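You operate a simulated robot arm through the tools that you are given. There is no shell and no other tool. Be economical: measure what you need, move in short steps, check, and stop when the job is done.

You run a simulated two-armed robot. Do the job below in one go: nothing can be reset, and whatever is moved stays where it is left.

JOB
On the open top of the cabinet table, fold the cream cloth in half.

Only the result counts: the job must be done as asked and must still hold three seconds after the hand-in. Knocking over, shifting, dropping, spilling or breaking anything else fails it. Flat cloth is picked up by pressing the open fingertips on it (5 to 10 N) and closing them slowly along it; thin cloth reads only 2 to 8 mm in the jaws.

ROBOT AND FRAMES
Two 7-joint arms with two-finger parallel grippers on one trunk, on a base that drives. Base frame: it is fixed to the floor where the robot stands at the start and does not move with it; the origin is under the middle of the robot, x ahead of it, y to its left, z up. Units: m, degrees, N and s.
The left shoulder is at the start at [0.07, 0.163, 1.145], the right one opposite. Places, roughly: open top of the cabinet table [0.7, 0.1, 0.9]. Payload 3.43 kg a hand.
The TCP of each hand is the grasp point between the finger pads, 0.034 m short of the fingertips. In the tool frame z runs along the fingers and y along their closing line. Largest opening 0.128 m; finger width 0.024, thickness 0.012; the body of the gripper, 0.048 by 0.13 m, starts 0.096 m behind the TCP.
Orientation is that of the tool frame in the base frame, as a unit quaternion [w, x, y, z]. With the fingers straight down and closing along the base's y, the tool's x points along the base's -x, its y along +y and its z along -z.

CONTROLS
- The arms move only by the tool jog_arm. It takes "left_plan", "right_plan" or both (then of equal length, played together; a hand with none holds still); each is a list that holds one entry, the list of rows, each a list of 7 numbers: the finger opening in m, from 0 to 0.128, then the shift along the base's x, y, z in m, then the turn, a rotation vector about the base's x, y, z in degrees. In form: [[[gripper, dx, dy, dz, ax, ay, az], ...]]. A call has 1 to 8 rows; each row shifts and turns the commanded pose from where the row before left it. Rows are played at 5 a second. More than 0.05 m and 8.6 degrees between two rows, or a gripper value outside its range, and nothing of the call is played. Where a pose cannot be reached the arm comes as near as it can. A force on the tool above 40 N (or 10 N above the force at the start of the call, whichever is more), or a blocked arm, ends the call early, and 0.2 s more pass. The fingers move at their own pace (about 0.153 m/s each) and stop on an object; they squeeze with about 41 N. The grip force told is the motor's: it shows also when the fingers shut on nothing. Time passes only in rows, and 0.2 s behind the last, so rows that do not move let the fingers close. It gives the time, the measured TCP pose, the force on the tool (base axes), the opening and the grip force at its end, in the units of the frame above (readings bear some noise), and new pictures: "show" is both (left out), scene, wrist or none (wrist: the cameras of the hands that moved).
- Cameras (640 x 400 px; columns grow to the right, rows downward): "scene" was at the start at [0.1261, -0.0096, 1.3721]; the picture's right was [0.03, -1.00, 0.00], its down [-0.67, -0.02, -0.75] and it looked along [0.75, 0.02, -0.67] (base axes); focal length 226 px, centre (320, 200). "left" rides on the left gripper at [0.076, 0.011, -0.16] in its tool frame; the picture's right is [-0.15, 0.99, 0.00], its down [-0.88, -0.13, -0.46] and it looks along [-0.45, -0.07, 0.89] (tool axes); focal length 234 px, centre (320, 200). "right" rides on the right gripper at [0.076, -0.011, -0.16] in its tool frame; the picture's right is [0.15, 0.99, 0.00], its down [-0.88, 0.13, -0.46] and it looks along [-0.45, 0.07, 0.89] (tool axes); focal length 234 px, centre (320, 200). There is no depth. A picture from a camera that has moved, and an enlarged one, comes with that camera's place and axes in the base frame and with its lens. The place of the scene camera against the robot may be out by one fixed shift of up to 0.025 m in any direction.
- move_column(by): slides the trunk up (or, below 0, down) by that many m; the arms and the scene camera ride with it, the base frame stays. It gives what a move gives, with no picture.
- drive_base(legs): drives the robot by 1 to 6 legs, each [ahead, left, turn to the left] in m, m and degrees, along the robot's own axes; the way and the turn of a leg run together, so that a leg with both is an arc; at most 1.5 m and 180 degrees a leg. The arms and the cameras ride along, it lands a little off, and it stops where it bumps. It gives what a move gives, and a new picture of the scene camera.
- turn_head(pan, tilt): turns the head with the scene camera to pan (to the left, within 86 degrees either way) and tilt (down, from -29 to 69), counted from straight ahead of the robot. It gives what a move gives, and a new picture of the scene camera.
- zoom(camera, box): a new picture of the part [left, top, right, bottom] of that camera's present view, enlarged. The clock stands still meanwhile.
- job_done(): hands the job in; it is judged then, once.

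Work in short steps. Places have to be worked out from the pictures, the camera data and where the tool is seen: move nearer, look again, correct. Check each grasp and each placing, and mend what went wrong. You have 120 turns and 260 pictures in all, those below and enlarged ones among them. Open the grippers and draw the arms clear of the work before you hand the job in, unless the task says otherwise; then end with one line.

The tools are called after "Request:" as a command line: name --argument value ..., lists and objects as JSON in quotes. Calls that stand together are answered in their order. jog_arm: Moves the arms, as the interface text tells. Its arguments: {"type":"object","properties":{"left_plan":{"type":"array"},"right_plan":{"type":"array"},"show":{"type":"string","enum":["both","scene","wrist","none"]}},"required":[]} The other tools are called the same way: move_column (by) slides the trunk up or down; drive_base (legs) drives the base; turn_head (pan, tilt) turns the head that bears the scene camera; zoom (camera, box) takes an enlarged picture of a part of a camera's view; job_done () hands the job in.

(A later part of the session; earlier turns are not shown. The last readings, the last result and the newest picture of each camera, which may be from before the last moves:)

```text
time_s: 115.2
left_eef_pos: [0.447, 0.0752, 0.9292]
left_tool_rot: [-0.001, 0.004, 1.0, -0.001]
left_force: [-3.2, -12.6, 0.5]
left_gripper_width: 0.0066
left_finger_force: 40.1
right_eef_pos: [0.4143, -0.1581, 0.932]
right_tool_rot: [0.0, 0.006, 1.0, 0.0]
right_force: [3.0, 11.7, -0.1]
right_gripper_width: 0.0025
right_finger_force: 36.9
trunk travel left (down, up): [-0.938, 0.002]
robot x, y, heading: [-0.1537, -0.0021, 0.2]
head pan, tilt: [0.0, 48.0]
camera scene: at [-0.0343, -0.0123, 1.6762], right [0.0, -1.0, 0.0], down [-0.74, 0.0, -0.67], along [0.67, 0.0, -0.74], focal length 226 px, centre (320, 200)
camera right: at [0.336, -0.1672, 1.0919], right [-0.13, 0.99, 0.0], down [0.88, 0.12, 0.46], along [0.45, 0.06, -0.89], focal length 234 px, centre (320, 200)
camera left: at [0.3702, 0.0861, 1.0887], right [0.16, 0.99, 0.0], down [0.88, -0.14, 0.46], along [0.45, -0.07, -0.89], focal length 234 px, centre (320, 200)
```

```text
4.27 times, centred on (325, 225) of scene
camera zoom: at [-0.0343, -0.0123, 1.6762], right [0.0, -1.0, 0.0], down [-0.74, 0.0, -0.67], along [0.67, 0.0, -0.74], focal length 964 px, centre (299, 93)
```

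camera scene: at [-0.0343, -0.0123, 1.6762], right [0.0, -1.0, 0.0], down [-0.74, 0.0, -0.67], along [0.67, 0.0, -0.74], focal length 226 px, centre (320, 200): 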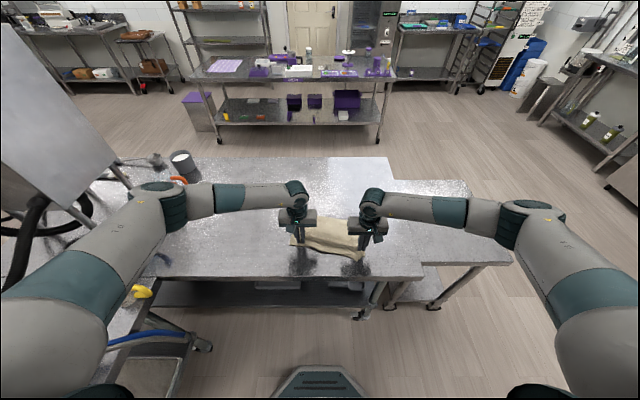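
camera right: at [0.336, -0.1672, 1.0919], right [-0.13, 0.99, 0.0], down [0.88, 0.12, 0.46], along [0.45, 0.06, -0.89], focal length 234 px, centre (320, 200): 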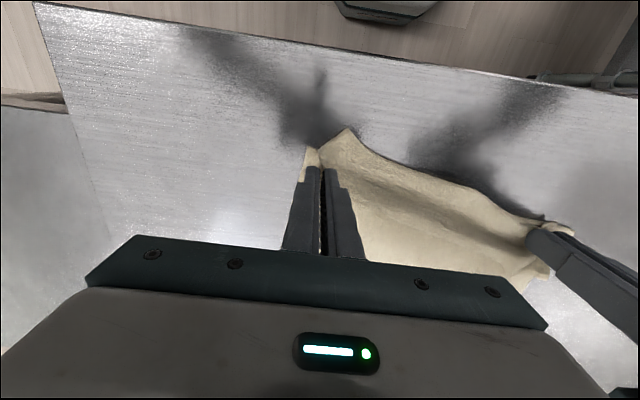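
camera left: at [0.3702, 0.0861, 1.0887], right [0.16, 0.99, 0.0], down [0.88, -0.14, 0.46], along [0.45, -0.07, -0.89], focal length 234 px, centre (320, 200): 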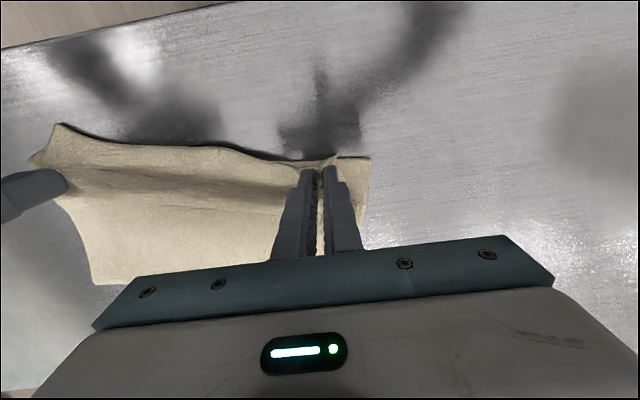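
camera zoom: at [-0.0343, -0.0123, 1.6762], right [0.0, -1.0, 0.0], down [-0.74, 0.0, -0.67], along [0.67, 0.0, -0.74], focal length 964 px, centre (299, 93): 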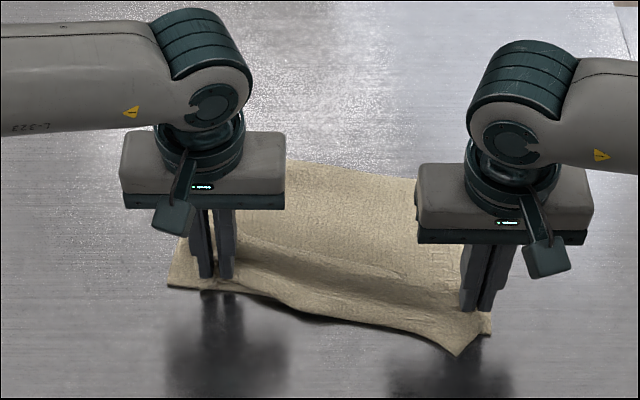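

The edge now lies outward, with no tuck. I lower the last few millimetres, release, and rise.

Request:
jog_arm --left_plan '[[[0, 0.0, 0, -0.005, 0, 0, 0], [0.012, 0, 0, 0, 0, 0, 0], [0.024, 0, 0, 0, 0, 0, 0], [0.036, 0, 0, 0, 0, 0, 0], [0.036, 0, 0, 0.015, 0, 0, 0], [0.036, 0, 0, 0.03, 0, 0, 0], [0.036, 0, 0.01, 0.04, 0, 0, 0], [0.036, 0, 0.03, 0.04, 0, 0, 0]]]' --right_plan '[[[0, 0.004, -0.002, -0.007, 0, 0, 0], [0.012, 0, 0, 0, 0, 0, 0], [0.024, 0, 0, 0, 0, 0, 0], [0.036, 0, 0, 0, 0, 0, 0], [0.036, 0, 0, 0.015, 0, 0, 0], [0.036, 0, 0, 0.03, 0, 0, 0], [0.036, 0, -0.01, 0.04, 0, 0, 0], [0.036, 0, -0.03, 0.04, 0, 0, 0]]]'

Request:
zoom --camera "scene" --box '[260, 200, 390, 270]'

```text
time_s: 117.0
left_eef_pos: [0.4475, 0.118, 1.0527]
left_tool_rot: [0.0, 0.004, 1.0, -0.001]
left_force: [-0.4, 0.3, 0.1]
left_gripper_width: 0.036
left_finger_force: 0.1
right_eef_pos: [0.4124, -0.1976, 1.0569]
right_tool_rot: [0.0, 0.006, 1.0, 0.0]
right_force: [0.4, -0.5, 0.2]
right_gripper_width: 0.0357
right_finger_force: 0.1
trunk travel left (down, up): [-0.938, 0.002]
robot x, y, heading: [-0.1549, 0.0017, 0.1]
head pan, tilt: [0.0, 48.0]
camera scene: at [-0.0365, -0.0118, 1.6763], right [0.0, -1.0, 0.0], down [-0.74, 0.0, -0.67], along [0.67, 0.0, -0.74], focal length 226 px, centre (320, 200)
camera right: at [0.3365, -0.2067, 1.2166], right [-0.13, 0.99, 0.0], down [0.88, 0.12, 0.46], along [0.45, 0.06, -0.89], focal length 234 px, centre (320, 200)
camera left: at [0.3695, 0.1287, 1.2118], right [0.16, 0.99, 0.0], down [0.88, -0.14, 0.46], along [0.45, -0.07, -0.89], focal length 234 px, centre (320, 200)
```

scene: 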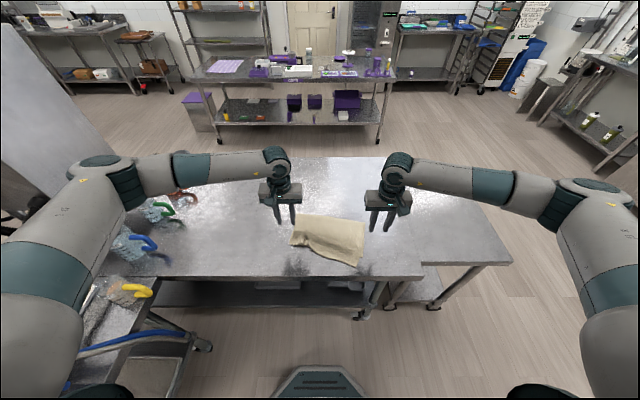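
right: 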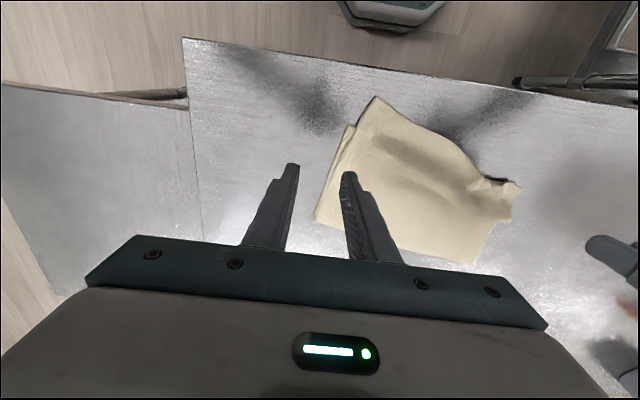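
left: 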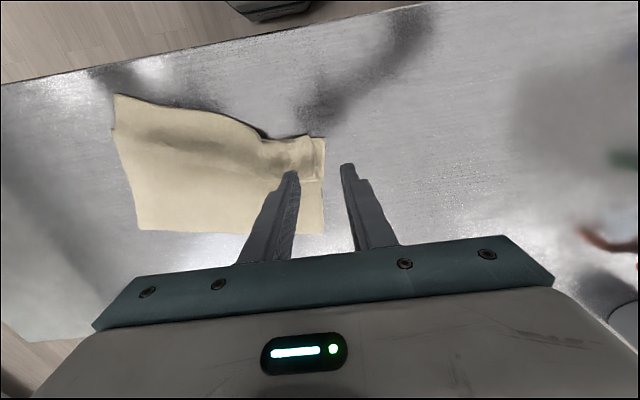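

```text
4.92 times, centred on (325, 235) of scene
camera zoom: at [-0.0365, -0.0118, 1.6763], right [0.0, -1.0, 0.0], down [-0.74, 0.0, -0.67], along [0.67, 0.0, -0.74], focal length 1113 px, centre (295, 28)
```

zoom: 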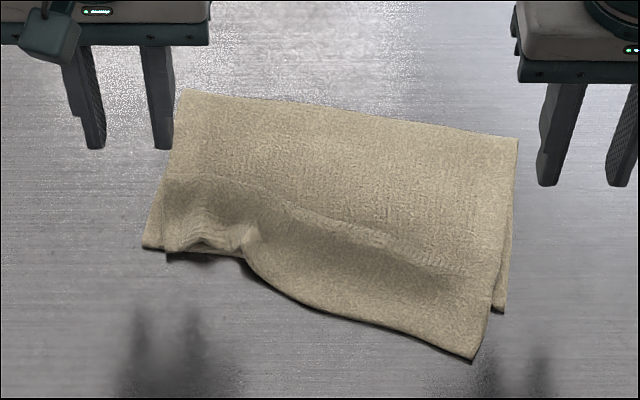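

Much better: it's folded in half with no tuck. Only the top-right corner overshoots the bottom corner by about 4–5 cm; since it lies over bare table I can pinch just that corner and shift it back.

Request:
jog_arm --right_plan '[[[0.032, -0.011, 0.0165, -0.024, 0, 0, 0], [0.032, -0.011, 0.0165, -0.024, 0, 0, 0], [0.032, -0.011, 0.0165, -0.024, 0, 0, 0], [0.032, -0.011, 0.0165, -0.024, 0, 0, 0], [0.032, 0, 0, -0.02, 0, 0, 0], [0.032, 0, 0, -0.014, 0, 0, 0], [0.032, 0, 0, 0, 0, 0, 0]]]' --show "wrist"

```text
time_s: 118.6
left_eef_pos: [0.4484, 0.1173, 1.0514]
left_tool_rot: [0.0, 0.005, 1.0, -0.001]
left_force: [0.8, -0.2, -0.1]
left_gripper_width: 0.0358
left_finger_force: 0.1
right_eef_pos: [0.3707, -0.1336, 0.9184]
right_tool_rot: [0.0, 0.007, 1.0, 0.0]
right_force: [0.4, -0.5, -0.1]
right_gripper_width: 0.032
right_finger_force: 0.2
trunk travel left (down, up): [-0.938, 0.002]
robot x, y, heading: [-0.1549, -0.0011, -0.1]
head pan, tilt: [0.0, 48.0]
camera right: at [0.2956, -0.1425, 1.0784], right [-0.13, 0.99, 0.0], down [0.88, 0.12, 0.46], along [0.45, 0.06, -0.89], focal length 234 px, centre (320, 200)
```

right: 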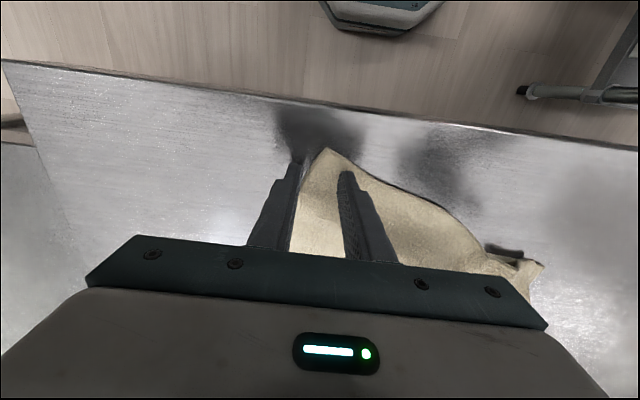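

I shift 6 mm toward the cloth, press down, and close slowly on the corner.

Request:
jog_arm --right_plan '[[[0.032, 0.004, 0.007, 0.0, 0, 0, 0], [0.032, 0, 0, -0.003, 0, 0, 0], [0.032, 0, 0, -0.001, 0, 0, 0], [0.025, 0, 0, 0, 0, 0, 0], [0.018, 0, 0, 0, 0, 0, 0], [0.011, 0, 0, 0, 0, 0, 0], [0.0, 0, 0, 0, 0, 0, 0], [0.0, 0, 0, 0, 0, 0, 0]]]' --show "wrist"

```text
time_s: 120.4
left_eef_pos: [0.4476, 0.119, 1.0532]
left_tool_rot: [0.001, 0.004, 1.0, -0.001]
left_force: [0.3, -0.4, -0.5]
left_gripper_width: 0.0361
left_finger_force: 0.0
right_eef_pos: [0.3764, -0.1241, 0.9168]
right_tool_rot: [0.002, 0.006, 1.0, 0.0]
right_force: [1.4, 3.6, 25.1]
right_gripper_width: 0.0037
right_finger_force: 39.2
trunk travel left (down, up): [-0.938, 0.002]
robot x, y, heading: [-0.1517, 0.0015, 0.3]
head pan, tilt: [0.0, 48.0]
camera right: at [0.2998, -0.134, 1.0761], right [-0.13, 0.99, 0.0], down [0.88, 0.12, 0.46], along [0.45, 0.06, -0.89], focal length 234 px, centre (320, 200)
```

right: 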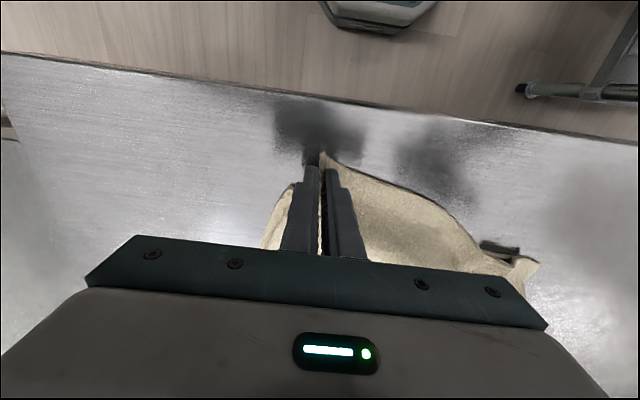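

Gripped. I lift 3 cm, shift it by [+0.043, -0.025], lower and check before releasing.

Request:
jog_arm --right_plan '[[[0, 0, 0, 0.02, 0, 0, 0], [0, 0.006, -0.006, 0.012, 0, 0, 0], [0, 0.012, -0.008, 0, 0, 0, 0], [0, 0.013, -0.009, 0, 0, 0, 0], [0, 0.012, -0.006, -0.012, 0, 0, 0], [0, 0, 0, -0.012, 0, 0, 0], [0, 0, 0, 0, 0, 0, 0]]]' --show "wrist"

Request:
zoom --camera "scene" --box '[260, 200, 390, 270]'

```text
time_s: 122.0
left_eef_pos: [0.4487, 0.1181, 1.051]
left_tool_rot: [0.0, 0.005, 1.0, -0.001]
left_force: [0.4, 0.7, 0.4]
left_gripper_width: 0.0361
left_finger_force: 0.1
right_eef_pos: [0.4208, -0.1528, 0.9241]
right_tool_rot: [0.001, 0.006, 1.0, 0.001]
right_force: [2.1, -0.4, 9.4]
right_gripper_width: 0.0034
right_finger_force: 37.8
trunk travel left (down, up): [-0.938, 0.002]
robot x, y, heading: [-0.1522, 0.0012, -0.1]
head pan, tilt: [0.0, 48.0]
camera right: at [0.3441, -0.162, 1.0841], right [-0.13, 0.99, 0.0], down [0.88, 0.12, 0.46], along [0.45, 0.06, -0.89], focal length 234 px, centre (320, 200)
```

right: 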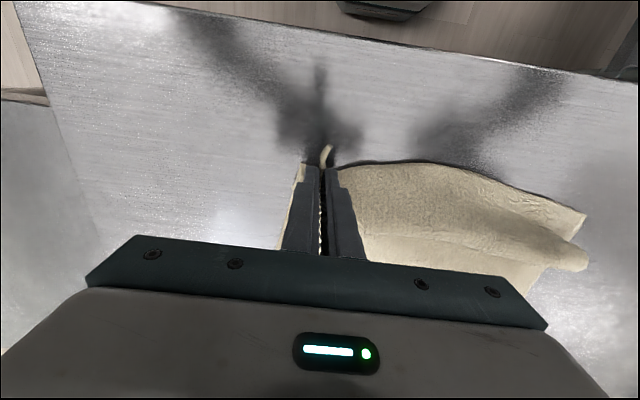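

```text
4.92 times, centred on (325, 235) of scene
camera zoom: at [-0.0346, -0.0121, 1.6764], right [0.0, -1.0, 0.0], down [-0.74, 0.0, -0.67], along [0.67, 0.0, -0.74], focal length 1113 px, centre (295, 28)
```

zoom: 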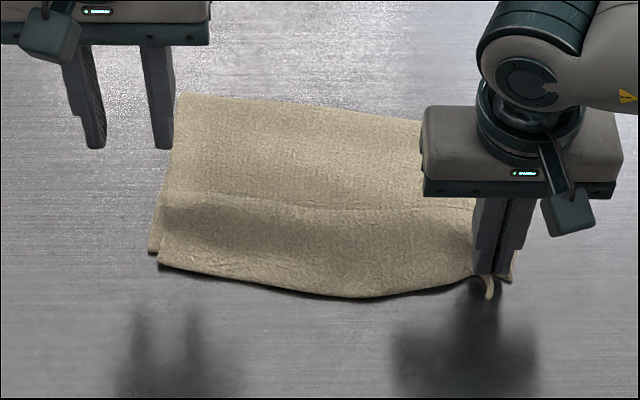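

The corner is back over the bottom corner and the front edge is straight. I release gently, rise, and withdraw both arms to the sides.

Request:
jog_arm --left_plan '[[[0.036, 0, 0, 0, 0, 0, 0], [0.036, 0, 0, 0, 0, 0, 0], [0.036, 0, 0, 0, 0, 0, 0], [0.036, 0, 0, 0, 0, 0, 0], [0.036, 0, 0.02, 0.02, 0, 0, 0], [0.036, 0, 0.03, 0.02, 0, 0, 0], [0.036, 0, 0.03, 0, 0, 0, 0], [0.036, 0, 0.03, 0, 0, 0, 0]]]' --right_plan '[[[0.01, 0, 0, 0, 0, 0, 0], [0.02, 0, 0, 0, 0, 0, 0], [0.03, 0, 0, 0, 0, 0, 0], [0.03, 0, 0, 0.015, 0, 0, 0], [0.03, 0, 0, 0.035, 0, 0, 0], [0.03, 0, -0.01, 0.045, 0, 0, 0], [0.03, 0, -0.03, 0.035, 0, 0, 0], [0.03, 0, -0.04, 0.02, 0, 0, 0]]]'

Request:
zoom --camera "scene" --box '[260, 200, 390, 270]'

```text
time_s: 123.8
left_eef_pos: [0.444, 0.2255, 1.0906]
left_tool_rot: [0.0, 0.004, 1.0, -0.001]
left_force: [-0.1, 0.4, 0.2]
left_gripper_width: 0.0358
left_finger_force: 0.0
right_eef_pos: [0.4165, -0.2338, 1.0768]
right_tool_rot: [0.0, 0.006, 1.0, 0.0]
right_force: [0.0, 0.1, -0.3]
right_gripper_width: 0.0299
right_finger_force: 0.1
trunk travel left (down, up): [-0.938, 0.002]
robot x, y, heading: [-0.1557, 0.0047, -0.1]
head pan, tilt: [0.0, 48.0]
camera scene: at [-0.0358, -0.013, 1.6763], right [0.0, -1.0, 0.0], down [-0.74, 0.0, -0.67], along [0.67, 0.0, -0.74], focal length 226 px, centre (320, 200)
camera right: at [0.3415, -0.2434, 1.2371], right [-0.13, 0.99, 0.0], down [0.88, 0.12, 0.46], along [0.45, 0.06, -0.89], focal length 234 px, centre (320, 200)
camera left: at [0.368, 0.2369, 1.2492], right [0.16, 0.99, 0.0], down [0.88, -0.14, 0.46], along [0.45, -0.07, -0.89], focal length 234 px, centre (320, 200)
```

scene: 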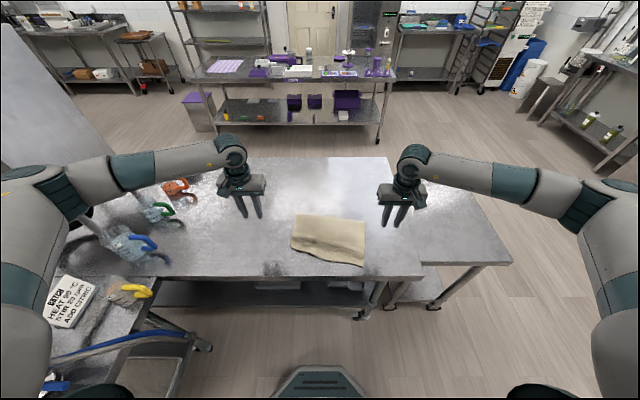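
right: 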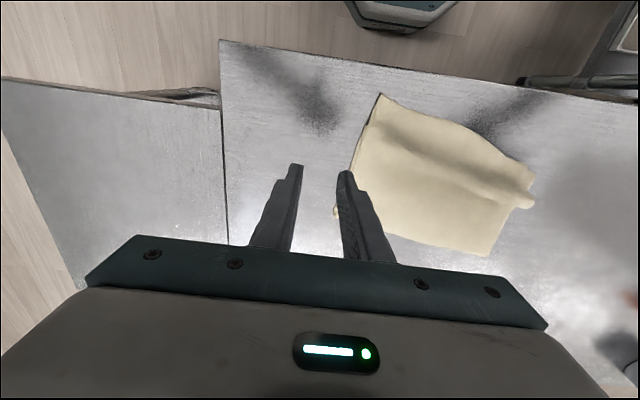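
left: 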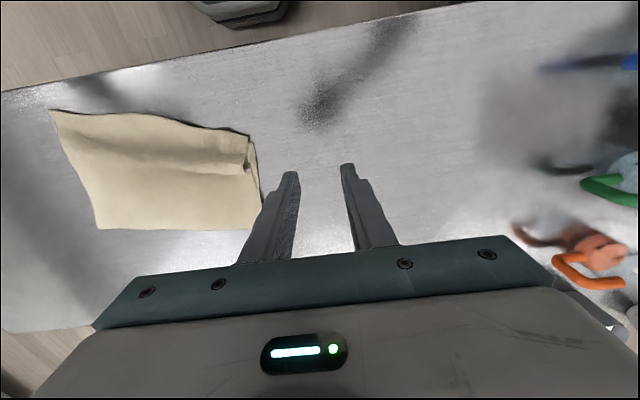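

```text
4.92 times, centred on (325, 235) of scene
camera zoom: at [-0.0358, -0.013, 1.6763], right [0.0, -1.0, 0.0], down [-0.74, 0.0, -0.67], along [0.67, 0.0, -0.74], focal length 1113 px, centre (295, 28)
```

zoom: 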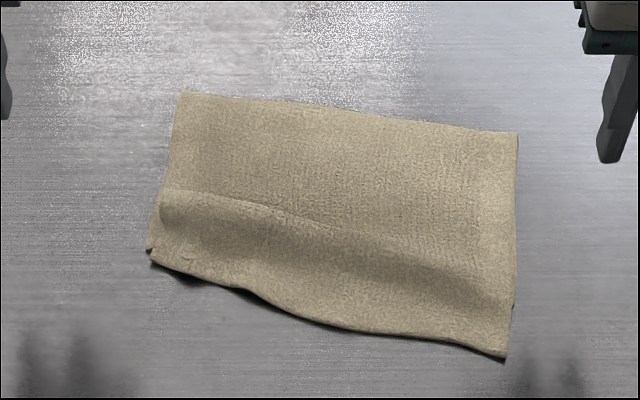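

Nicely folded. The right corner still overhangs by about 3.5 cm, so I repeat the same small correction once: pinch the overhanging tip (about [0.352, -0.162]).

Request:
jog_arm --right_plan '[[[0.032, -0.008, 0.014, -0.026, 0, 0, 0], [0.032, -0.008, 0.014, -0.026, 0, 0, 0], [0.032, -0.008, 0.014, -0.026, 0, 0, 0], [0.032, -0.008, 0.014, -0.026, 0, 0, 0], [0.032, -0.008, 0.014, -0.026, 0, 0, 0], [0.032, -0.006, 0.014, -0.022, 0, 0, 0], [0.032, 0, 0, -0.005, 0, 0, 0], [0.032, 0, 0, 0, 0, 0, 0]]]' --show "wrist"

```text
time_s: 125.6
left_eef_pos: [0.4453, 0.2271, 1.0897]
left_tool_rot: [0.0, 0.004, 1.0, -0.001]
left_force: [0.0, 0.6, 0.2]
left_gripper_width: 0.0359
left_finger_force: 0.2
right_eef_pos: [0.3718, -0.1487, 0.9174]
right_tool_rot: [0.001, 0.006, 1.0, 0.001]
right_force: [0.3, -0.6, 15.5]
right_gripper_width: 0.0317
right_finger_force: 0.1
trunk travel left (down, up): [-0.938, 0.002]
robot x, y, heading: [-0.1555, 0.0008, 0.1]
head pan, tilt: [0.0, 48.0]
camera right: at [0.2962, -0.1576, 1.0764], right [-0.13, 0.99, 0.0], down [0.88, 0.12, 0.46], along [0.45, 0.06, -0.89], focal length 234 px, centre (320, 200)
```

right: 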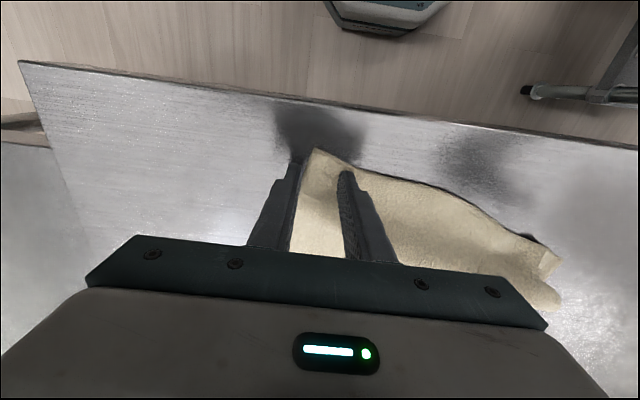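

Raised slightly, I shift 6 mm inward, press, and close.

Request:
jog_arm --right_plan '[[[0.032, 0.003, 0.006, 0.004, 0, 0, 0], [0.032, 0, 0, -0.003, 0, 0, 0], [0.032, 0, 0, -0.001, 0, 0, 0], [0.025, 0, 0, 0, 0, 0, 0], [0.018, 0, 0, 0, 0, 0, 0], [0.011, 0, 0, 0, 0, 0, 0], [0.0, 0, 0, 0, 0, 0, 0], [0.0, 0, 0, 0, 0, 0, 0]]]' --show "none"

Request:
jog_arm --right_plan '[[[0, 0, 0, 0.018, 0, 0, 0], [0, 0.01, -0.002, 0.008, 0, 0, 0], [0, 0.013, -0.003, 0, 0, 0, 0], [0, 0.012, -0.003, -0.008, 0, 0, 0], [0, 0, 0, -0.01, 0, 0, 0], [0, 0, 0, 0, 0, 0, 0]]]' --show "wrist"

Request:
zoom --camera "scene" --box '[260, 200, 390, 270]'

```text
time_s: 127.4
left_eef_pos: [0.4461, 0.2278, 1.089]
left_tool_rot: [0.0, 0.004, 1.0, -0.001]
left_force: [0.5, 0.2, 0.0]
left_gripper_width: 0.0359
left_finger_force: 0.0
right_eef_pos: [0.3744, -0.141, 0.9175]
right_tool_rot: [0.002, 0.006, 1.0, 0.0]
right_force: [1.4, 0.9, 22.1]
right_gripper_width: 0.0
right_finger_force: 33.2
trunk travel left (down, up): [-0.938, 0.002]
robot x, y, heading: [-0.1581, 0.0017, -0.1]
head pan, tilt: [0.0, 48.0]
```

```text
time_s: 128.8
left_eef_pos: [0.446, 0.2262, 1.0882]
left_tool_rot: [-0.001, 0.004, 1.0, -0.001]
left_force: [-0.5, -0.1, 0.3]
left_gripper_width: 0.0361
left_finger_force: 0.0
right_eef_pos: [0.4125, -0.1532, 0.9218]
right_tool_rot: [0.0, 0.007, 1.0, 0.0]
right_force: [0.7, -0.6, 2.5]
right_gripper_width: 0.0
right_finger_force: 33.8
trunk travel left (down, up): [-0.938, 0.002]
robot x, y, heading: [-0.1571, 0.0009, 0.0]
head pan, tilt: [0.0, 48.0]
camera right: at [0.3359, -0.1623, 1.0818], right [-0.13, 0.99, 0.0], down [0.88, 0.12, 0.46], along [0.45, 0.06, -0.89], focal length 234 px, centre (320, 200)
```

right: 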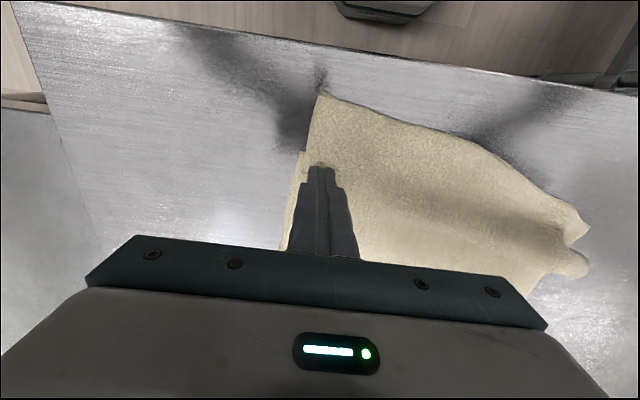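

```text
4.92 times, centred on (325, 235) of scene
camera zoom: at [-0.034, -0.0122, 1.6762], right [0.0, -1.0, 0.0], down [-0.74, 0.0, -0.67], along [0.67, 0.0, -0.74], focal length 1113 px, centre (295, 28)
```

zoom: 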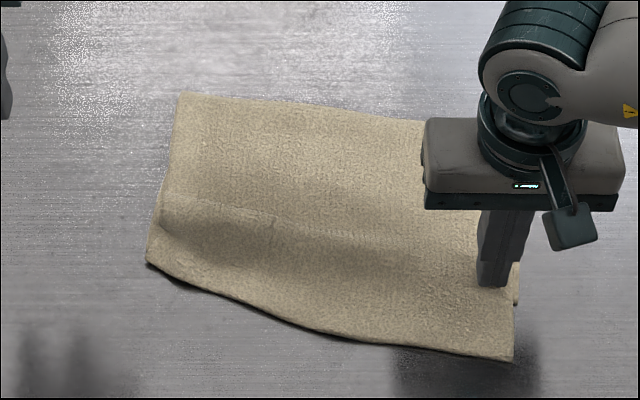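

The pinch slipped off this time (jaws at 0). I try again with a slightly wider opening, more inside the tip.

Request:
jog_arm --right_plan '[[[0.0, 0, 0, 0.02, 0, 0, 0], [0.04, -0.02, 0.012, 0.01, 0, 0, 0], [0.04, -0.02, 0.011, 0, 0, 0, 0], [0.04, 0, 0, 0, 0, 0, 0], [0.04, 0, 0, -0.02, 0, 0, 0], [0.04, 0, 0, -0.01, 0, 0, 0], [0.04, 0, 0, -0.003, 0, 0, 0], [0.04, 0, 0, 0, 0, 0, 0]]]' --show "wrist"

```text
time_s: 130.6
left_eef_pos: [0.4472, 0.226, 1.0892]
left_tool_rot: [0.001, 0.005, 1.0, -0.001]
left_force: [-0.5, 0.3, 0.8]
left_gripper_width: 0.0359
left_finger_force: 0.1
right_eef_pos: [0.3715, -0.1288, 0.9198]
right_tool_rot: [0.0, 0.006, 1.0, 0.0]
right_force: [-0.1, 0.0, 1.1]
right_gripper_width: 0.04
right_finger_force: 0.1
trunk travel left (down, up): [-0.938, 0.002]
robot x, y, heading: [-0.1556, -0.0022, 0.1]
head pan, tilt: [0.0, 48.0]
camera right: at [0.2959, -0.1382, 1.0804], right [-0.13, 0.99, 0.0], down [0.88, 0.12, 0.46], along [0.45, 0.06, -0.89], focal length 234 px, centre (320, 200)
```

right: 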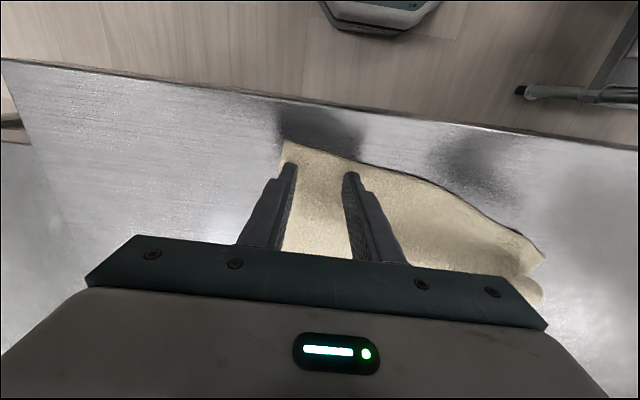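

Both fingers are on cloth now. I press a bit more and close slowly.

Request:
jog_arm --right_plan '[[[0.04, 0, 0, -0.002, 0, 0, 0], [0.04, 0, 0, -0.001, 0, 0, 0], [0.033, 0, 0, 0, 0, 0, 0], [0.026, 0, 0, 0, 0, 0, 0], [0.019, 0, 0, 0, 0, 0, 0], [0.012, 0, 0, 0, 0, 0, 0], [0.0, 0, 0, 0, 0, 0, 0], [0.0, 0, 0, 0, 0, 0, 0]]]' --show "none"

```text
time_s: 132.4
left_eef_pos: [0.4465, 0.2273, 1.0895]
left_tool_rot: [0.0, 0.004, 1.0, 0.0]
left_force: [0.0, -0.7, 0.2]
left_gripper_width: 0.036
left_finger_force: 0.0
right_eef_pos: [0.3718, -0.1283, 0.9172]
right_tool_rot: [0.0, 0.006, 1.0, 0.0]
right_force: [0.0, -0.2, 7.2]
right_gripper_width: 0.0043
right_finger_force: 38.8
trunk travel left (down, up): [-0.938, 0.002]
robot x, y, heading: [-0.1557, 0.0007, -0.2]
head pan, tilt: [0.0, 48.0]
```

Held (4.3 mm). I lift, shift by [+0.04, -0.012], lower and release.

Request:
jog_arm --right_plan '[[[0, 0, 0, 0.02, 0, 0, 0], [0, 0.013, -0.004, 0.008, 0, 0, 0], [0, 0.014, -0.004, 0, 0, 0, 0], [0, 0.013, -0.004, -0.008, 0, 0, 0], [0, 0, 0, -0.012, 0, 0, 0], [0, 0, 0, 0, 0, 0, 0], [0.015, 0, 0, 0, 0, 0, 0], [0.035, 0, 0, 0, 0, 0, 0]]]' --show "none"

Request:
jog_arm --right_plan '[[[0.035, 0, 0, 0.015, 0, 0, 0], [0.035, 0, 0, 0.035, 0, 0, 0], [0.035, 0, -0.01, 0.045, 0, 0, 0], [0.035, 0, -0.035, 0.03, 0, 0, 0], [0.035, 0, -0.04, 0.02, 0, 0, 0]]]' --show "wrist"

Request:
zoom --camera "scene" --box '[260, 200, 390, 270]'

```text
time_s: 134.2
left_eef_pos: [0.4469, 0.2259, 1.0887]
left_tool_rot: [0.0, 0.004, 1.0, -0.002]
left_force: [0.4, -0.3, -0.3]
left_gripper_width: 0.0358
left_finger_force: 0.1
right_eef_pos: [0.412, -0.1409, 0.925]
right_tool_rot: [0.001, 0.006, 1.0, 0.0]
right_force: [-0.3, -0.6, 0.2]
right_gripper_width: 0.0349
right_finger_force: 0.0
trunk travel left (down, up): [-0.938, 0.002]
robot x, y, heading: [-0.1574, -0.0001, 0.3]
head pan, tilt: [0.0, 48.0]
```

```text
time_s: 135.4
left_eef_pos: [0.4448, 0.2254, 1.0889]
left_tool_rot: [0.0, 0.004, 1.0, -0.001]
left_force: [-0.5, 0.8, 0.7]
left_gripper_width: 0.0361
left_finger_force: 0.1
right_eef_pos: [0.4074, -0.2233, 1.0694]
right_tool_rot: [0.0, 0.006, 1.0, 0.001]
right_force: [-0.1, 0.3, -0.5]
right_gripper_width: 0.0348
right_finger_force: 0.1
trunk travel left (down, up): [-0.938, 0.002]
robot x, y, heading: [-0.1563, -0.0026, 0.1]
head pan, tilt: [0.0, 48.0]
camera right: at [0.332, -0.2327, 1.2281], right [-0.13, 0.99, 0.0], down [0.88, 0.12, 0.46], along [0.45, 0.06, -0.89], focal length 234 px, centre (320, 200)
```

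right: 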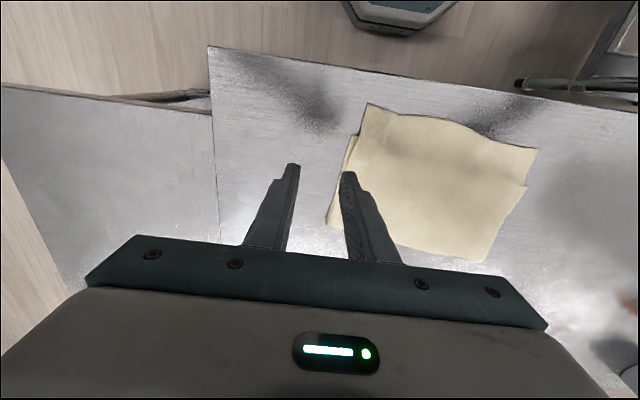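

```text
4.92 times, centred on (325, 235) of scene
camera zoom: at [-0.0351, -0.0147, 1.6763], right [0.0, -1.0, 0.0], down [-0.74, 0.0, -0.67], along [0.67, 0.0, -0.74], focal length 1113 px, centre (295, 28)
```

zoom: 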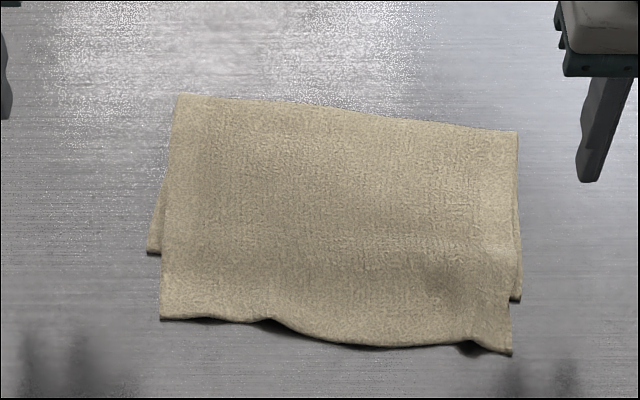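

Now the ridge has relaxed and the top layer is flat, but it overhangs the bottom layer by about 5 cm along the whole edge, so the fold line must move about 2.5 cm forward. Both top corners lie over bare table, so I grasp them ([0.381, 0.099] and [0.351, -0.165]) with both hands.

Request:
jog_arm --left_plan '[[[0.045, -0.0083, -0.027, -0.0272, 0, 0, 0], [0.045, -0.0083, -0.027, -0.0272, 0, 0, 0], [0.045, -0.0083, -0.027, -0.0272, 0, 0, 0], [0.045, -0.0083, -0.027, -0.0272, 0, 0, 0], [0.045, -0.0083, -0.027, -0.0272, 0, 0, 0], [0.045, -0.0083, -0.027, -0.0272, 0, 0, 0], [0.045, 0, 0, -0.005, 0, 0, 0], [0.045, 0, 0, 0, 0, 0, 0]]]' --right_plan '[[[0.045, -0.0069, 0.0157, -0.0239, 0, 0, 0], [0.045, -0.0069, 0.0157, -0.0239, 0, 0, 0], [0.045, -0.0069, 0.0157, -0.0239, 0, 0, 0], [0.045, -0.0069, 0.0157, -0.0239, 0, 0, 0], [0.045, -0.0069, 0.0157, -0.0239, 0, 0, 0], [0.045, -0.0069, 0.0157, -0.0239, 0, 0, 0], [0.045, 0, 0, -0.005, 0, 0, 0], [0.045, 0, 0, 0, 0, 0, 0]]]' --show "wrist"

```text
time_s: 137.2
left_eef_pos: [0.3983, 0.0638, 0.9198]
left_tool_rot: [0.0, 0.005, 1.0, 0.0]
left_force: [0.4, 0.6, -0.2]
left_gripper_width: 0.0449
left_finger_force: 0.0
right_eef_pos: [0.3686, -0.1321, 0.921]
right_tool_rot: [0.0, 0.006, 1.0, 0.0]
right_force: [0.1, 0.5, 0.9]
right_gripper_width: 0.0451
right_finger_force: 0.0
trunk travel left (down, up): [-0.938, 0.002]
robot x, y, heading: [-0.1539, -0.0017, 0.0]
head pan, tilt: [0.0, 48.0]
camera right: at [0.293, -0.142, 1.0808], right [-0.13, 0.99, 0.0], down [0.88, 0.12, 0.46], along [0.45, 0.06, -0.89], focal length 234 px, centre (320, 200)
camera left: at [0.3196, 0.0742, 1.0804], right [0.16, 0.99, 0.0], down [0.88, -0.14, 0.46], along [0.45, -0.07, -0.89], focal length 234 px, centre (320, 200)
```

right: 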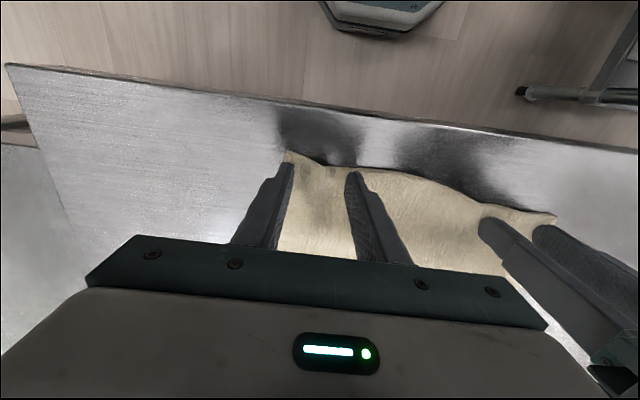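
left: 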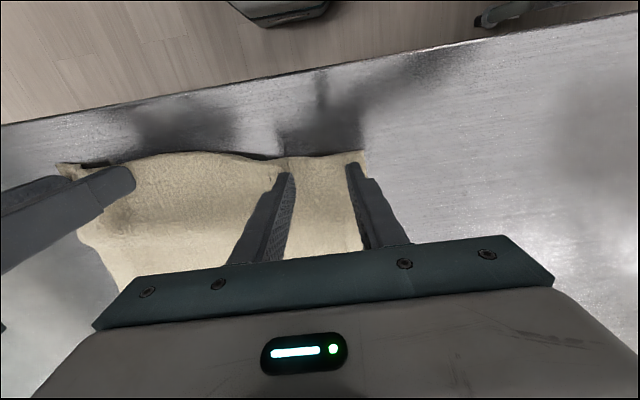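

Both are well placed with small insets. I press down about 3 mm and close slowly.

Request:
jog_arm --left_plan '[[[0.045, 0, -0.004, -0.002, 0, 0, 0], [0.045, 0, 0, -0.0015, 0, 0, 0], [0.037, 0, 0, 0, 0, 0, 0], [0.029, 0, 0, 0, 0, 0, 0], [0.021, 0, 0, 0, 0, 0, 0], [0.013, 0, 0, 0, 0, 0, 0], [0.0, 0, 0, 0, 0, 0, 0], [0.0, 0, 0, 0, 0, 0, 0]]]' --right_plan '[[[0.045, 0.002, 0.004, -0.003, 0, 0, 0], [0.045, 0, 0, -0.001, 0, 0, 0], [0.037, 0, 0, 0, 0, 0, 0], [0.029, 0, 0, 0, 0, 0, 0], [0.021, 0, 0, 0, 0, 0, 0], [0.013, 0, 0, 0, 0, 0, 0], [0.0, 0, 0, 0, 0, 0, 0], [0.0, 0, 0, 0, 0, 0, 0]]]' --show "none"

```text
time_s: 139.0
left_eef_pos: [0.3965, 0.0587, 0.9174]
left_tool_rot: [0.001, 0.004, 1.0, -0.001]
left_force: [0.2, 1.6, 13.5]
left_gripper_width: 0.0047
left_finger_force: 39.0
right_eef_pos: [0.3707, -0.1275, 0.9189]
right_tool_rot: [0.0, 0.006, 1.0, 0.0]
right_force: [1.4, -0.3, 4.4]
right_gripper_width: 0.0045
right_finger_force: 39.1
trunk travel left (down, up): [-0.938, 0.002]
robot x, y, heading: [-0.1552, -0.0027, -0.1]
head pan, tilt: [0.0, 48.0]
```

Both corners are held. I lift and swing the edge up over to just beyond the correct fold line (left x≈0.62, right ≈0.58), which lays more of the sheet into the lower layer.

Request:
jog_arm --left_plan '[[[0, 0, 0, 0.03, 0, 0, 0], [0, 0.015, -0.001, 0.044, 0, 0, 0], [0, 0.034, -0.002, 0.036, 0, 0, 0], [0, 0.042, -0.002, 0.026, 0, 0, 0], [0, 0.044, -0.003, 0.018, 0, 0, 0], [0, 0.04, -0.003, 0.01, 0, 0, 0], [0, 0.04, -0.003, 0.003, 0, 0, 0], [0, 0.012, 0, -0.005, 0, 0, 0]]]' --right_plan '[[[0, 0, 0, 0.03, 0, 0, 0], [0, 0.014, -0.003, 0.044, 0, 0, 0], [0, 0.032, -0.005, 0.036, 0, 0, 0], [0, 0.04, -0.005, 0.026, 0, 0, 0], [0, 0.041, -0.006, 0.018, 0, 0, 0], [0, 0.038, -0.006, 0.01, 0, 0, 0], [0, 0.037, -0.006, 0.003, 0, 0, 0], [0, 0.012, 0, -0.005, 0, 0, 0]]]' --show "wrist"

```text
time_s: 140.8
left_eef_pos: [0.6235, 0.0447, 1.0779]
left_tool_rot: [-0.001, 0.006, 1.0, -0.001]
left_force: [-1.9, -14.9, -1.2]
left_gripper_width: 0.0042
left_finger_force: 39.2
right_eef_pos: [0.5869, -0.1547, 1.078]
right_tool_rot: [-0.001, 0.005, 1.0, 0.002]
right_force: [1.1, 15.2, -0.1]
right_gripper_width: 0.0043
right_finger_force: 39.0
trunk travel left (down, up): [-0.938, 0.002]
robot x, y, heading: [-0.1566, 0.0012, 0.1]
head pan, tilt: [0.0, 48.0]
camera right: at [0.5116, -0.1652, 1.2381], right [-0.14, 0.99, 0.0], down [0.88, 0.12, 0.46], along [0.45, 0.06, -0.89], focal length 234 px, centre (320, 200)
camera left: at [0.5469, 0.056, 1.238], right [0.16, 0.99, 0.0], down [0.88, -0.14, 0.45], along [0.45, -0.08, -0.89], focal length 234 px, centre (320, 200)
```

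right: 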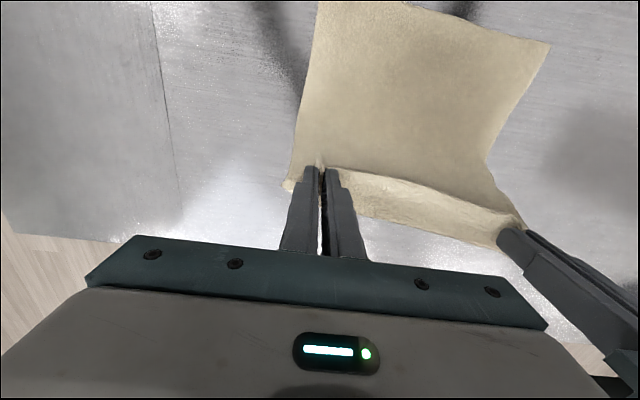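
left: 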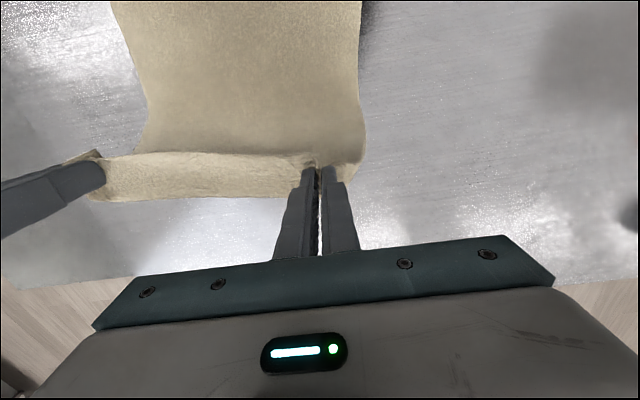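

The lower layer lies flat and the sheet rises right at the new fold line. Now I swing the edge back, with a slight overshoot and return at the landing.

Request:
jog_arm --left_plan '[[[0, -0.03, 0.003, -0.006, 0, 0, 0], [0, -0.035, 0.003, -0.012, 0, 0, 0], [0, -0.038, 0.004, -0.022, 0, 0, 0], [0, -0.035, 0.004, -0.03, 0, 0, 0], [0, -0.032, 0.004, -0.034, 0, 0, 0], [0, -0.023, 0.003, -0.03, 0, 0, 0], [0, 0.008, 0, -0.01, 0, 0, 0], [0, 0.0065, 0, -0.009, 0, 0, 0]]]' --right_plan '[[[0, -0.029, 0.003, -0.006, 0, 0, 0], [0, -0.034, 0.003, -0.012, 0, 0, 0], [0, -0.036, 0.003, -0.022, 0, 0, 0], [0, -0.033, 0.003, -0.03, 0, 0, 0], [0, -0.03, 0.003, -0.034, 0, 0, 0], [0, -0.022, 0.003, -0.03, 0, 0, 0], [0, 0.008, 0, -0.01, 0, 0, 0], [0, 0.006, 0, -0.009, 0, 0, 0]]]' --show "wrist"

```text
time_s: 142.6
left_eef_pos: [0.4464, 0.0635, 0.9265]
left_tool_rot: [-0.001, 0.006, 1.0, -0.002]
left_force: [-2.7, -23.7, 2.0]
left_gripper_width: 0.0047
left_finger_force: 39.0
right_eef_pos: [0.416, -0.1402, 0.9284]
right_tool_rot: [0.0, 0.006, 1.0, 0.002]
right_force: [2.7, 25.5, -0.4]
right_gripper_width: 0.0045
right_finger_force: 39.3
trunk travel left (down, up): [-0.938, 0.002]
robot x, y, heading: [-0.1531, 0.0026, -0.0]
head pan, tilt: [0.0, 48.0]
camera right: at [0.3396, -0.1499, 1.0884], right [-0.13, 0.99, 0.0], down [0.88, 0.12, 0.46], along [0.45, 0.06, -0.89], focal length 234 px, centre (320, 200)
camera left: at [0.3689, 0.0753, 1.0858], right [0.16, 0.99, 0.0], down [0.88, -0.14, 0.46], along [0.45, -0.07, -0.89], focal length 234 px, centre (320, 200)
```

right: 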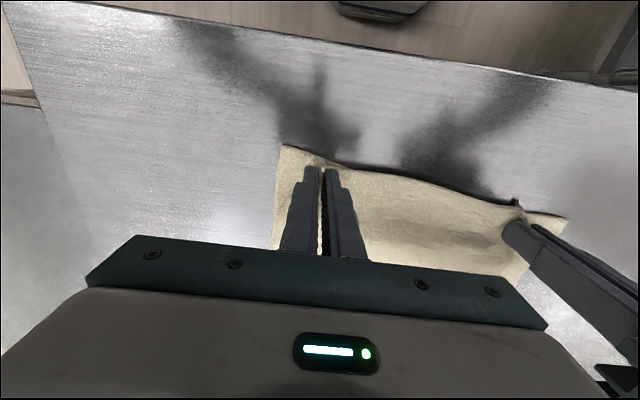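
left: 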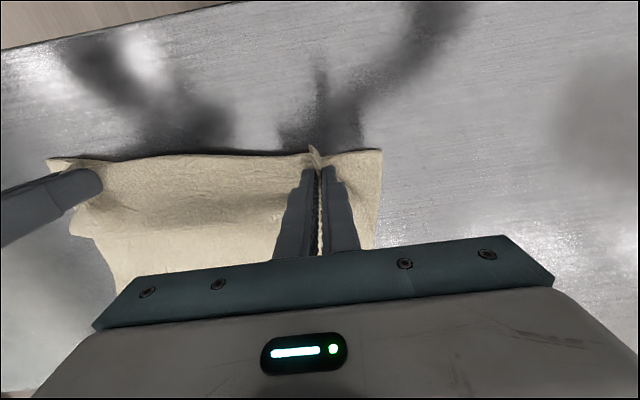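

The edges coincide very well. I ease the lateral tension, lower the last millimetres, release and rise straight up.

Request:
jog_arm --left_plan '[[[0, 0, -0.004, -0.004, 0, 0, 0], [0.012, 0, 0, 0, 0, 0, 0], [0.024, 0, 0, 0, 0, 0, 0], [0.038, 0, 0, 0, 0, 0, 0], [0.038, 0, 0, 0.012, 0, 0, 0], [0.038, 0, 0, 0.03, 0, 0, 0], [0.038, 0, 0.005, 0.045, 0, 0, 0], [0.038, 0, 0.03, 0.03, 0, 0, 0]]]' --right_plan '[[[0, 0, 0.004, -0.005, 0, 0, 0], [0.012, 0, 0, 0, 0, 0, 0], [0.024, 0, 0, 0, 0, 0, 0], [0.038, 0, 0, 0, 0, 0, 0], [0.038, 0, 0, 0.012, 0, 0, 0], [0.038, 0, 0, 0.03, 0, 0, 0], [0.038, 0, -0.005, 0.045, 0, 0, 0], [0.038, 0, -0.03, 0.03, 0, 0, 0]]]' --show "none"

Request:
jog_arm --left_plan '[[[0.038, 0, 0.04, 0.02, 0, 0, 0], [0.038, 0, 0.045, 0.0, 0, 0, 0], [0.038, 0, 0.045, 0, 0, 0, 0]]]' --right_plan '[[[0.038, 0, -0.04, 0.02, 0, 0, 0], [0.038, 0, -0.045, 0.0, 0, 0, 0], [0.038, 0, -0.045, 0, 0, 0, 0]]]' --show "wrist"

Request:
zoom --camera "scene" --box '[260, 195, 390, 265]'

```text
time_s: 144.4
left_eef_pos: [0.4445, 0.1017, 1.0402]
left_tool_rot: [0.0, 0.004, 1.0, -0.001]
left_force: [0.2, 0.6, -0.7]
left_gripper_width: 0.0382
left_finger_force: 0.0
right_eef_pos: [0.4132, -0.1678, 1.0423]
right_tool_rot: [0.001, 0.005, 1.0, 0.0]
right_force: [-0.1, -0.5, 0.2]
right_gripper_width: 0.0381
right_finger_force: 0.0
trunk travel left (down, up): [-0.938, 0.002]
robot x, y, heading: [-0.1552, -0.0006, -0.0]
head pan, tilt: [0.0, 48.0]
```

```text
time_s: 145.2
left_eef_pos: [0.4443, 0.2297, 1.0578]
left_tool_rot: [0.0, 0.004, 1.0, 0.0]
left_force: [-0.2, -0.1, -0.6]
left_gripper_width: 0.0384
left_finger_force: 0.0
right_eef_pos: [0.4141, -0.2969, 1.0607]
right_tool_rot: [0.0, 0.007, 1.0, 0.0]
right_force: [-0.5, -0.2, 0.6]
right_gripper_width: 0.0379
right_finger_force: 0.0
trunk travel left (down, up): [-0.938, 0.002]
robot x, y, heading: [-0.1557, 0.0021, -0.1]
head pan, tilt: [0.0, 48.0]
camera right: at [0.3385, -0.3068, 1.221], right [-0.13, 0.99, 0.0], down [0.88, 0.12, 0.46], along [0.45, 0.06, -0.89], focal length 234 px, centre (320, 200)
camera left: at [0.3664, 0.2391, 1.2165], right [0.16, 0.99, 0.0], down [0.88, -0.14, 0.46], along [0.45, -0.07, -0.89], focal length 234 px, centre (320, 200)
```

right: 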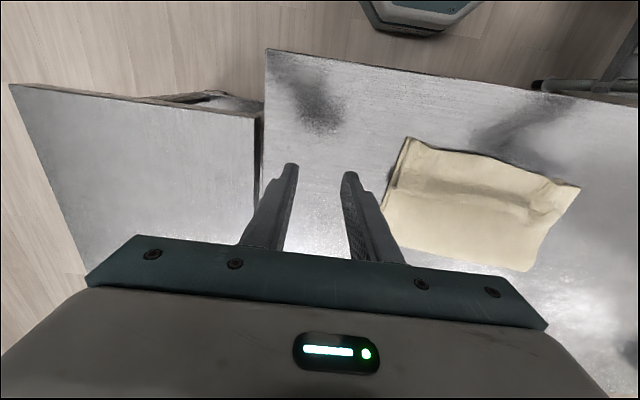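
left: 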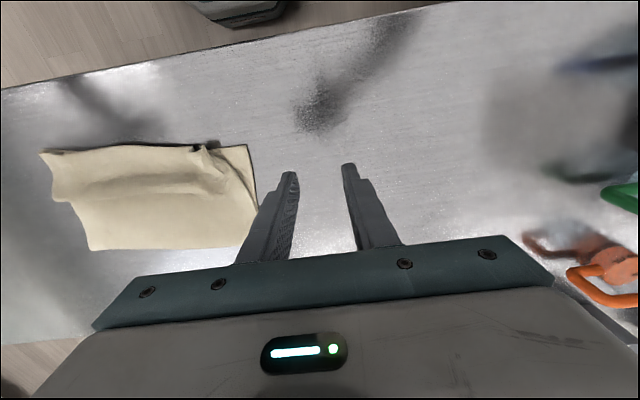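

```text
4.92 times, centred on (325, 230) of scene
camera zoom: at [-0.035, -0.0118, 1.6763], right [0.0, -1.0, 0.0], down [-0.74, 0.0, -0.67], along [0.67, 0.0, -0.74], focal length 1113 px, centre (295, 52)
```

zoom: 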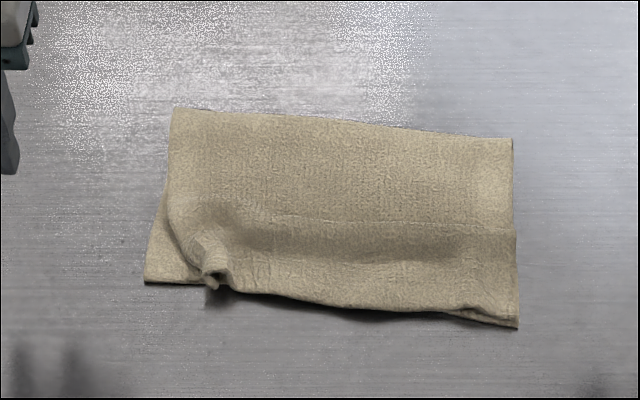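

Nearly perfect; only the top-left corner stayed gathered. I zoom in to see how it lies.

Request:
zoom --camera "left" --box '[140, 120, 290, 230]'

Request:
zoom --camera "scene" --box '[280, 230, 320, 260]'

```text
3.64 times, centred on (215, 175) of left
camera zoom: at [0.3664, 0.2391, 1.2165], right [0.16, 0.99, 0.0], down [0.88, -0.14, 0.46], along [0.45, -0.07, -0.89], focal length 852 px, centre (702, 291)
```

zoom: 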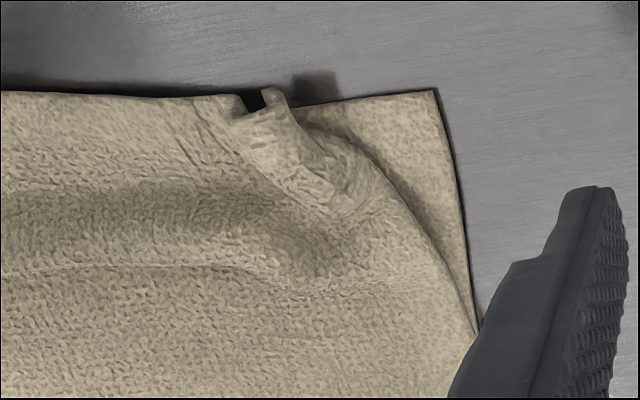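

```text
13.33 times, centred on (300, 245) of scene
camera zoom: at [-0.035, -0.0118, 1.6763], right [0.0, -1.0, 0.0], down [-0.74, 0.0, -0.67], along [0.67, 0.0, -0.74], focal length 3014 px, centre (587, -400)
```

zoom: 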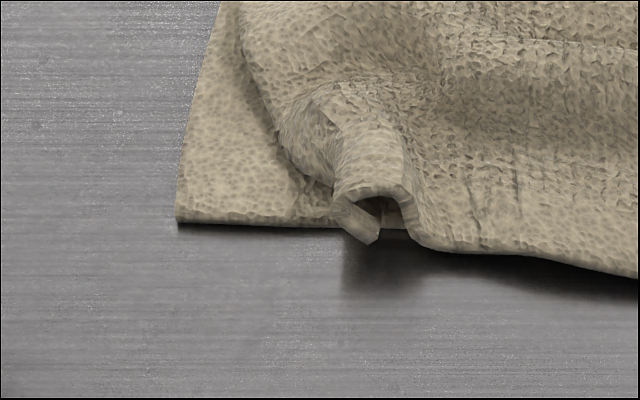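

The corner is tucked under beside a small raised tube at about [0.433, 0.069]. I straddle that tube with the left fingers and close on it.

Request:
jog_arm --left_plan '[[[0.045, -0.0025, -0.0322, -0.0215, 0, 0, 0], [0.045, -0.0025, -0.0322, -0.0215, 0, 0, 0], [0.045, -0.0025, -0.0322, -0.0215, 0, 0, 0], [0.045, -0.0025, -0.0322, -0.0215, 0, 0, 0], [0.045, -0.0025, -0.0322, -0.018, 0, 0, 0], [0.045, 0, 0, -0.015, 0, 0, 0], [0.045, 0, 0, -0.011, 0, 0, 0], [0.045, 0, 0, 0, 0, 0, 0]]]' --show "wrist"

```text
time_s: 147.0
left_eef_pos: [0.4338, 0.0669, 0.9309]
left_tool_rot: [0.0, 0.005, 1.0, 0.0]
left_force: [0.8, 0.1, -0.1]
left_gripper_width: 0.0455
left_finger_force: 0.1
right_eef_pos: [0.4153, -0.2974, 1.0597]
right_tool_rot: [0.0, 0.006, 1.0, 0.001]
right_force: [0.2, -0.5, 0.3]
right_gripper_width: 0.038
right_finger_force: 0.1
trunk travel left (down, up): [-0.938, 0.002]
robot x, y, heading: [-0.1575, 0.0006, 0.2]
head pan, tilt: [0.0, 48.0]
camera left: at [0.3565, 0.0771, 1.0908], right [0.16, 0.99, 0.0], down [0.88, -0.14, 0.46], along [0.45, -0.07, -0.89], focal length 234 px, centre (320, 200)
```

left: 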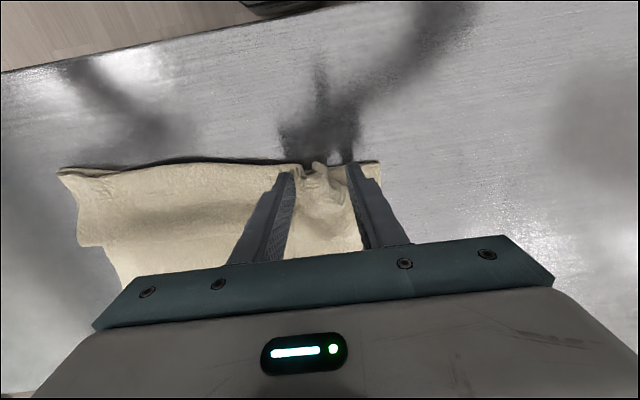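

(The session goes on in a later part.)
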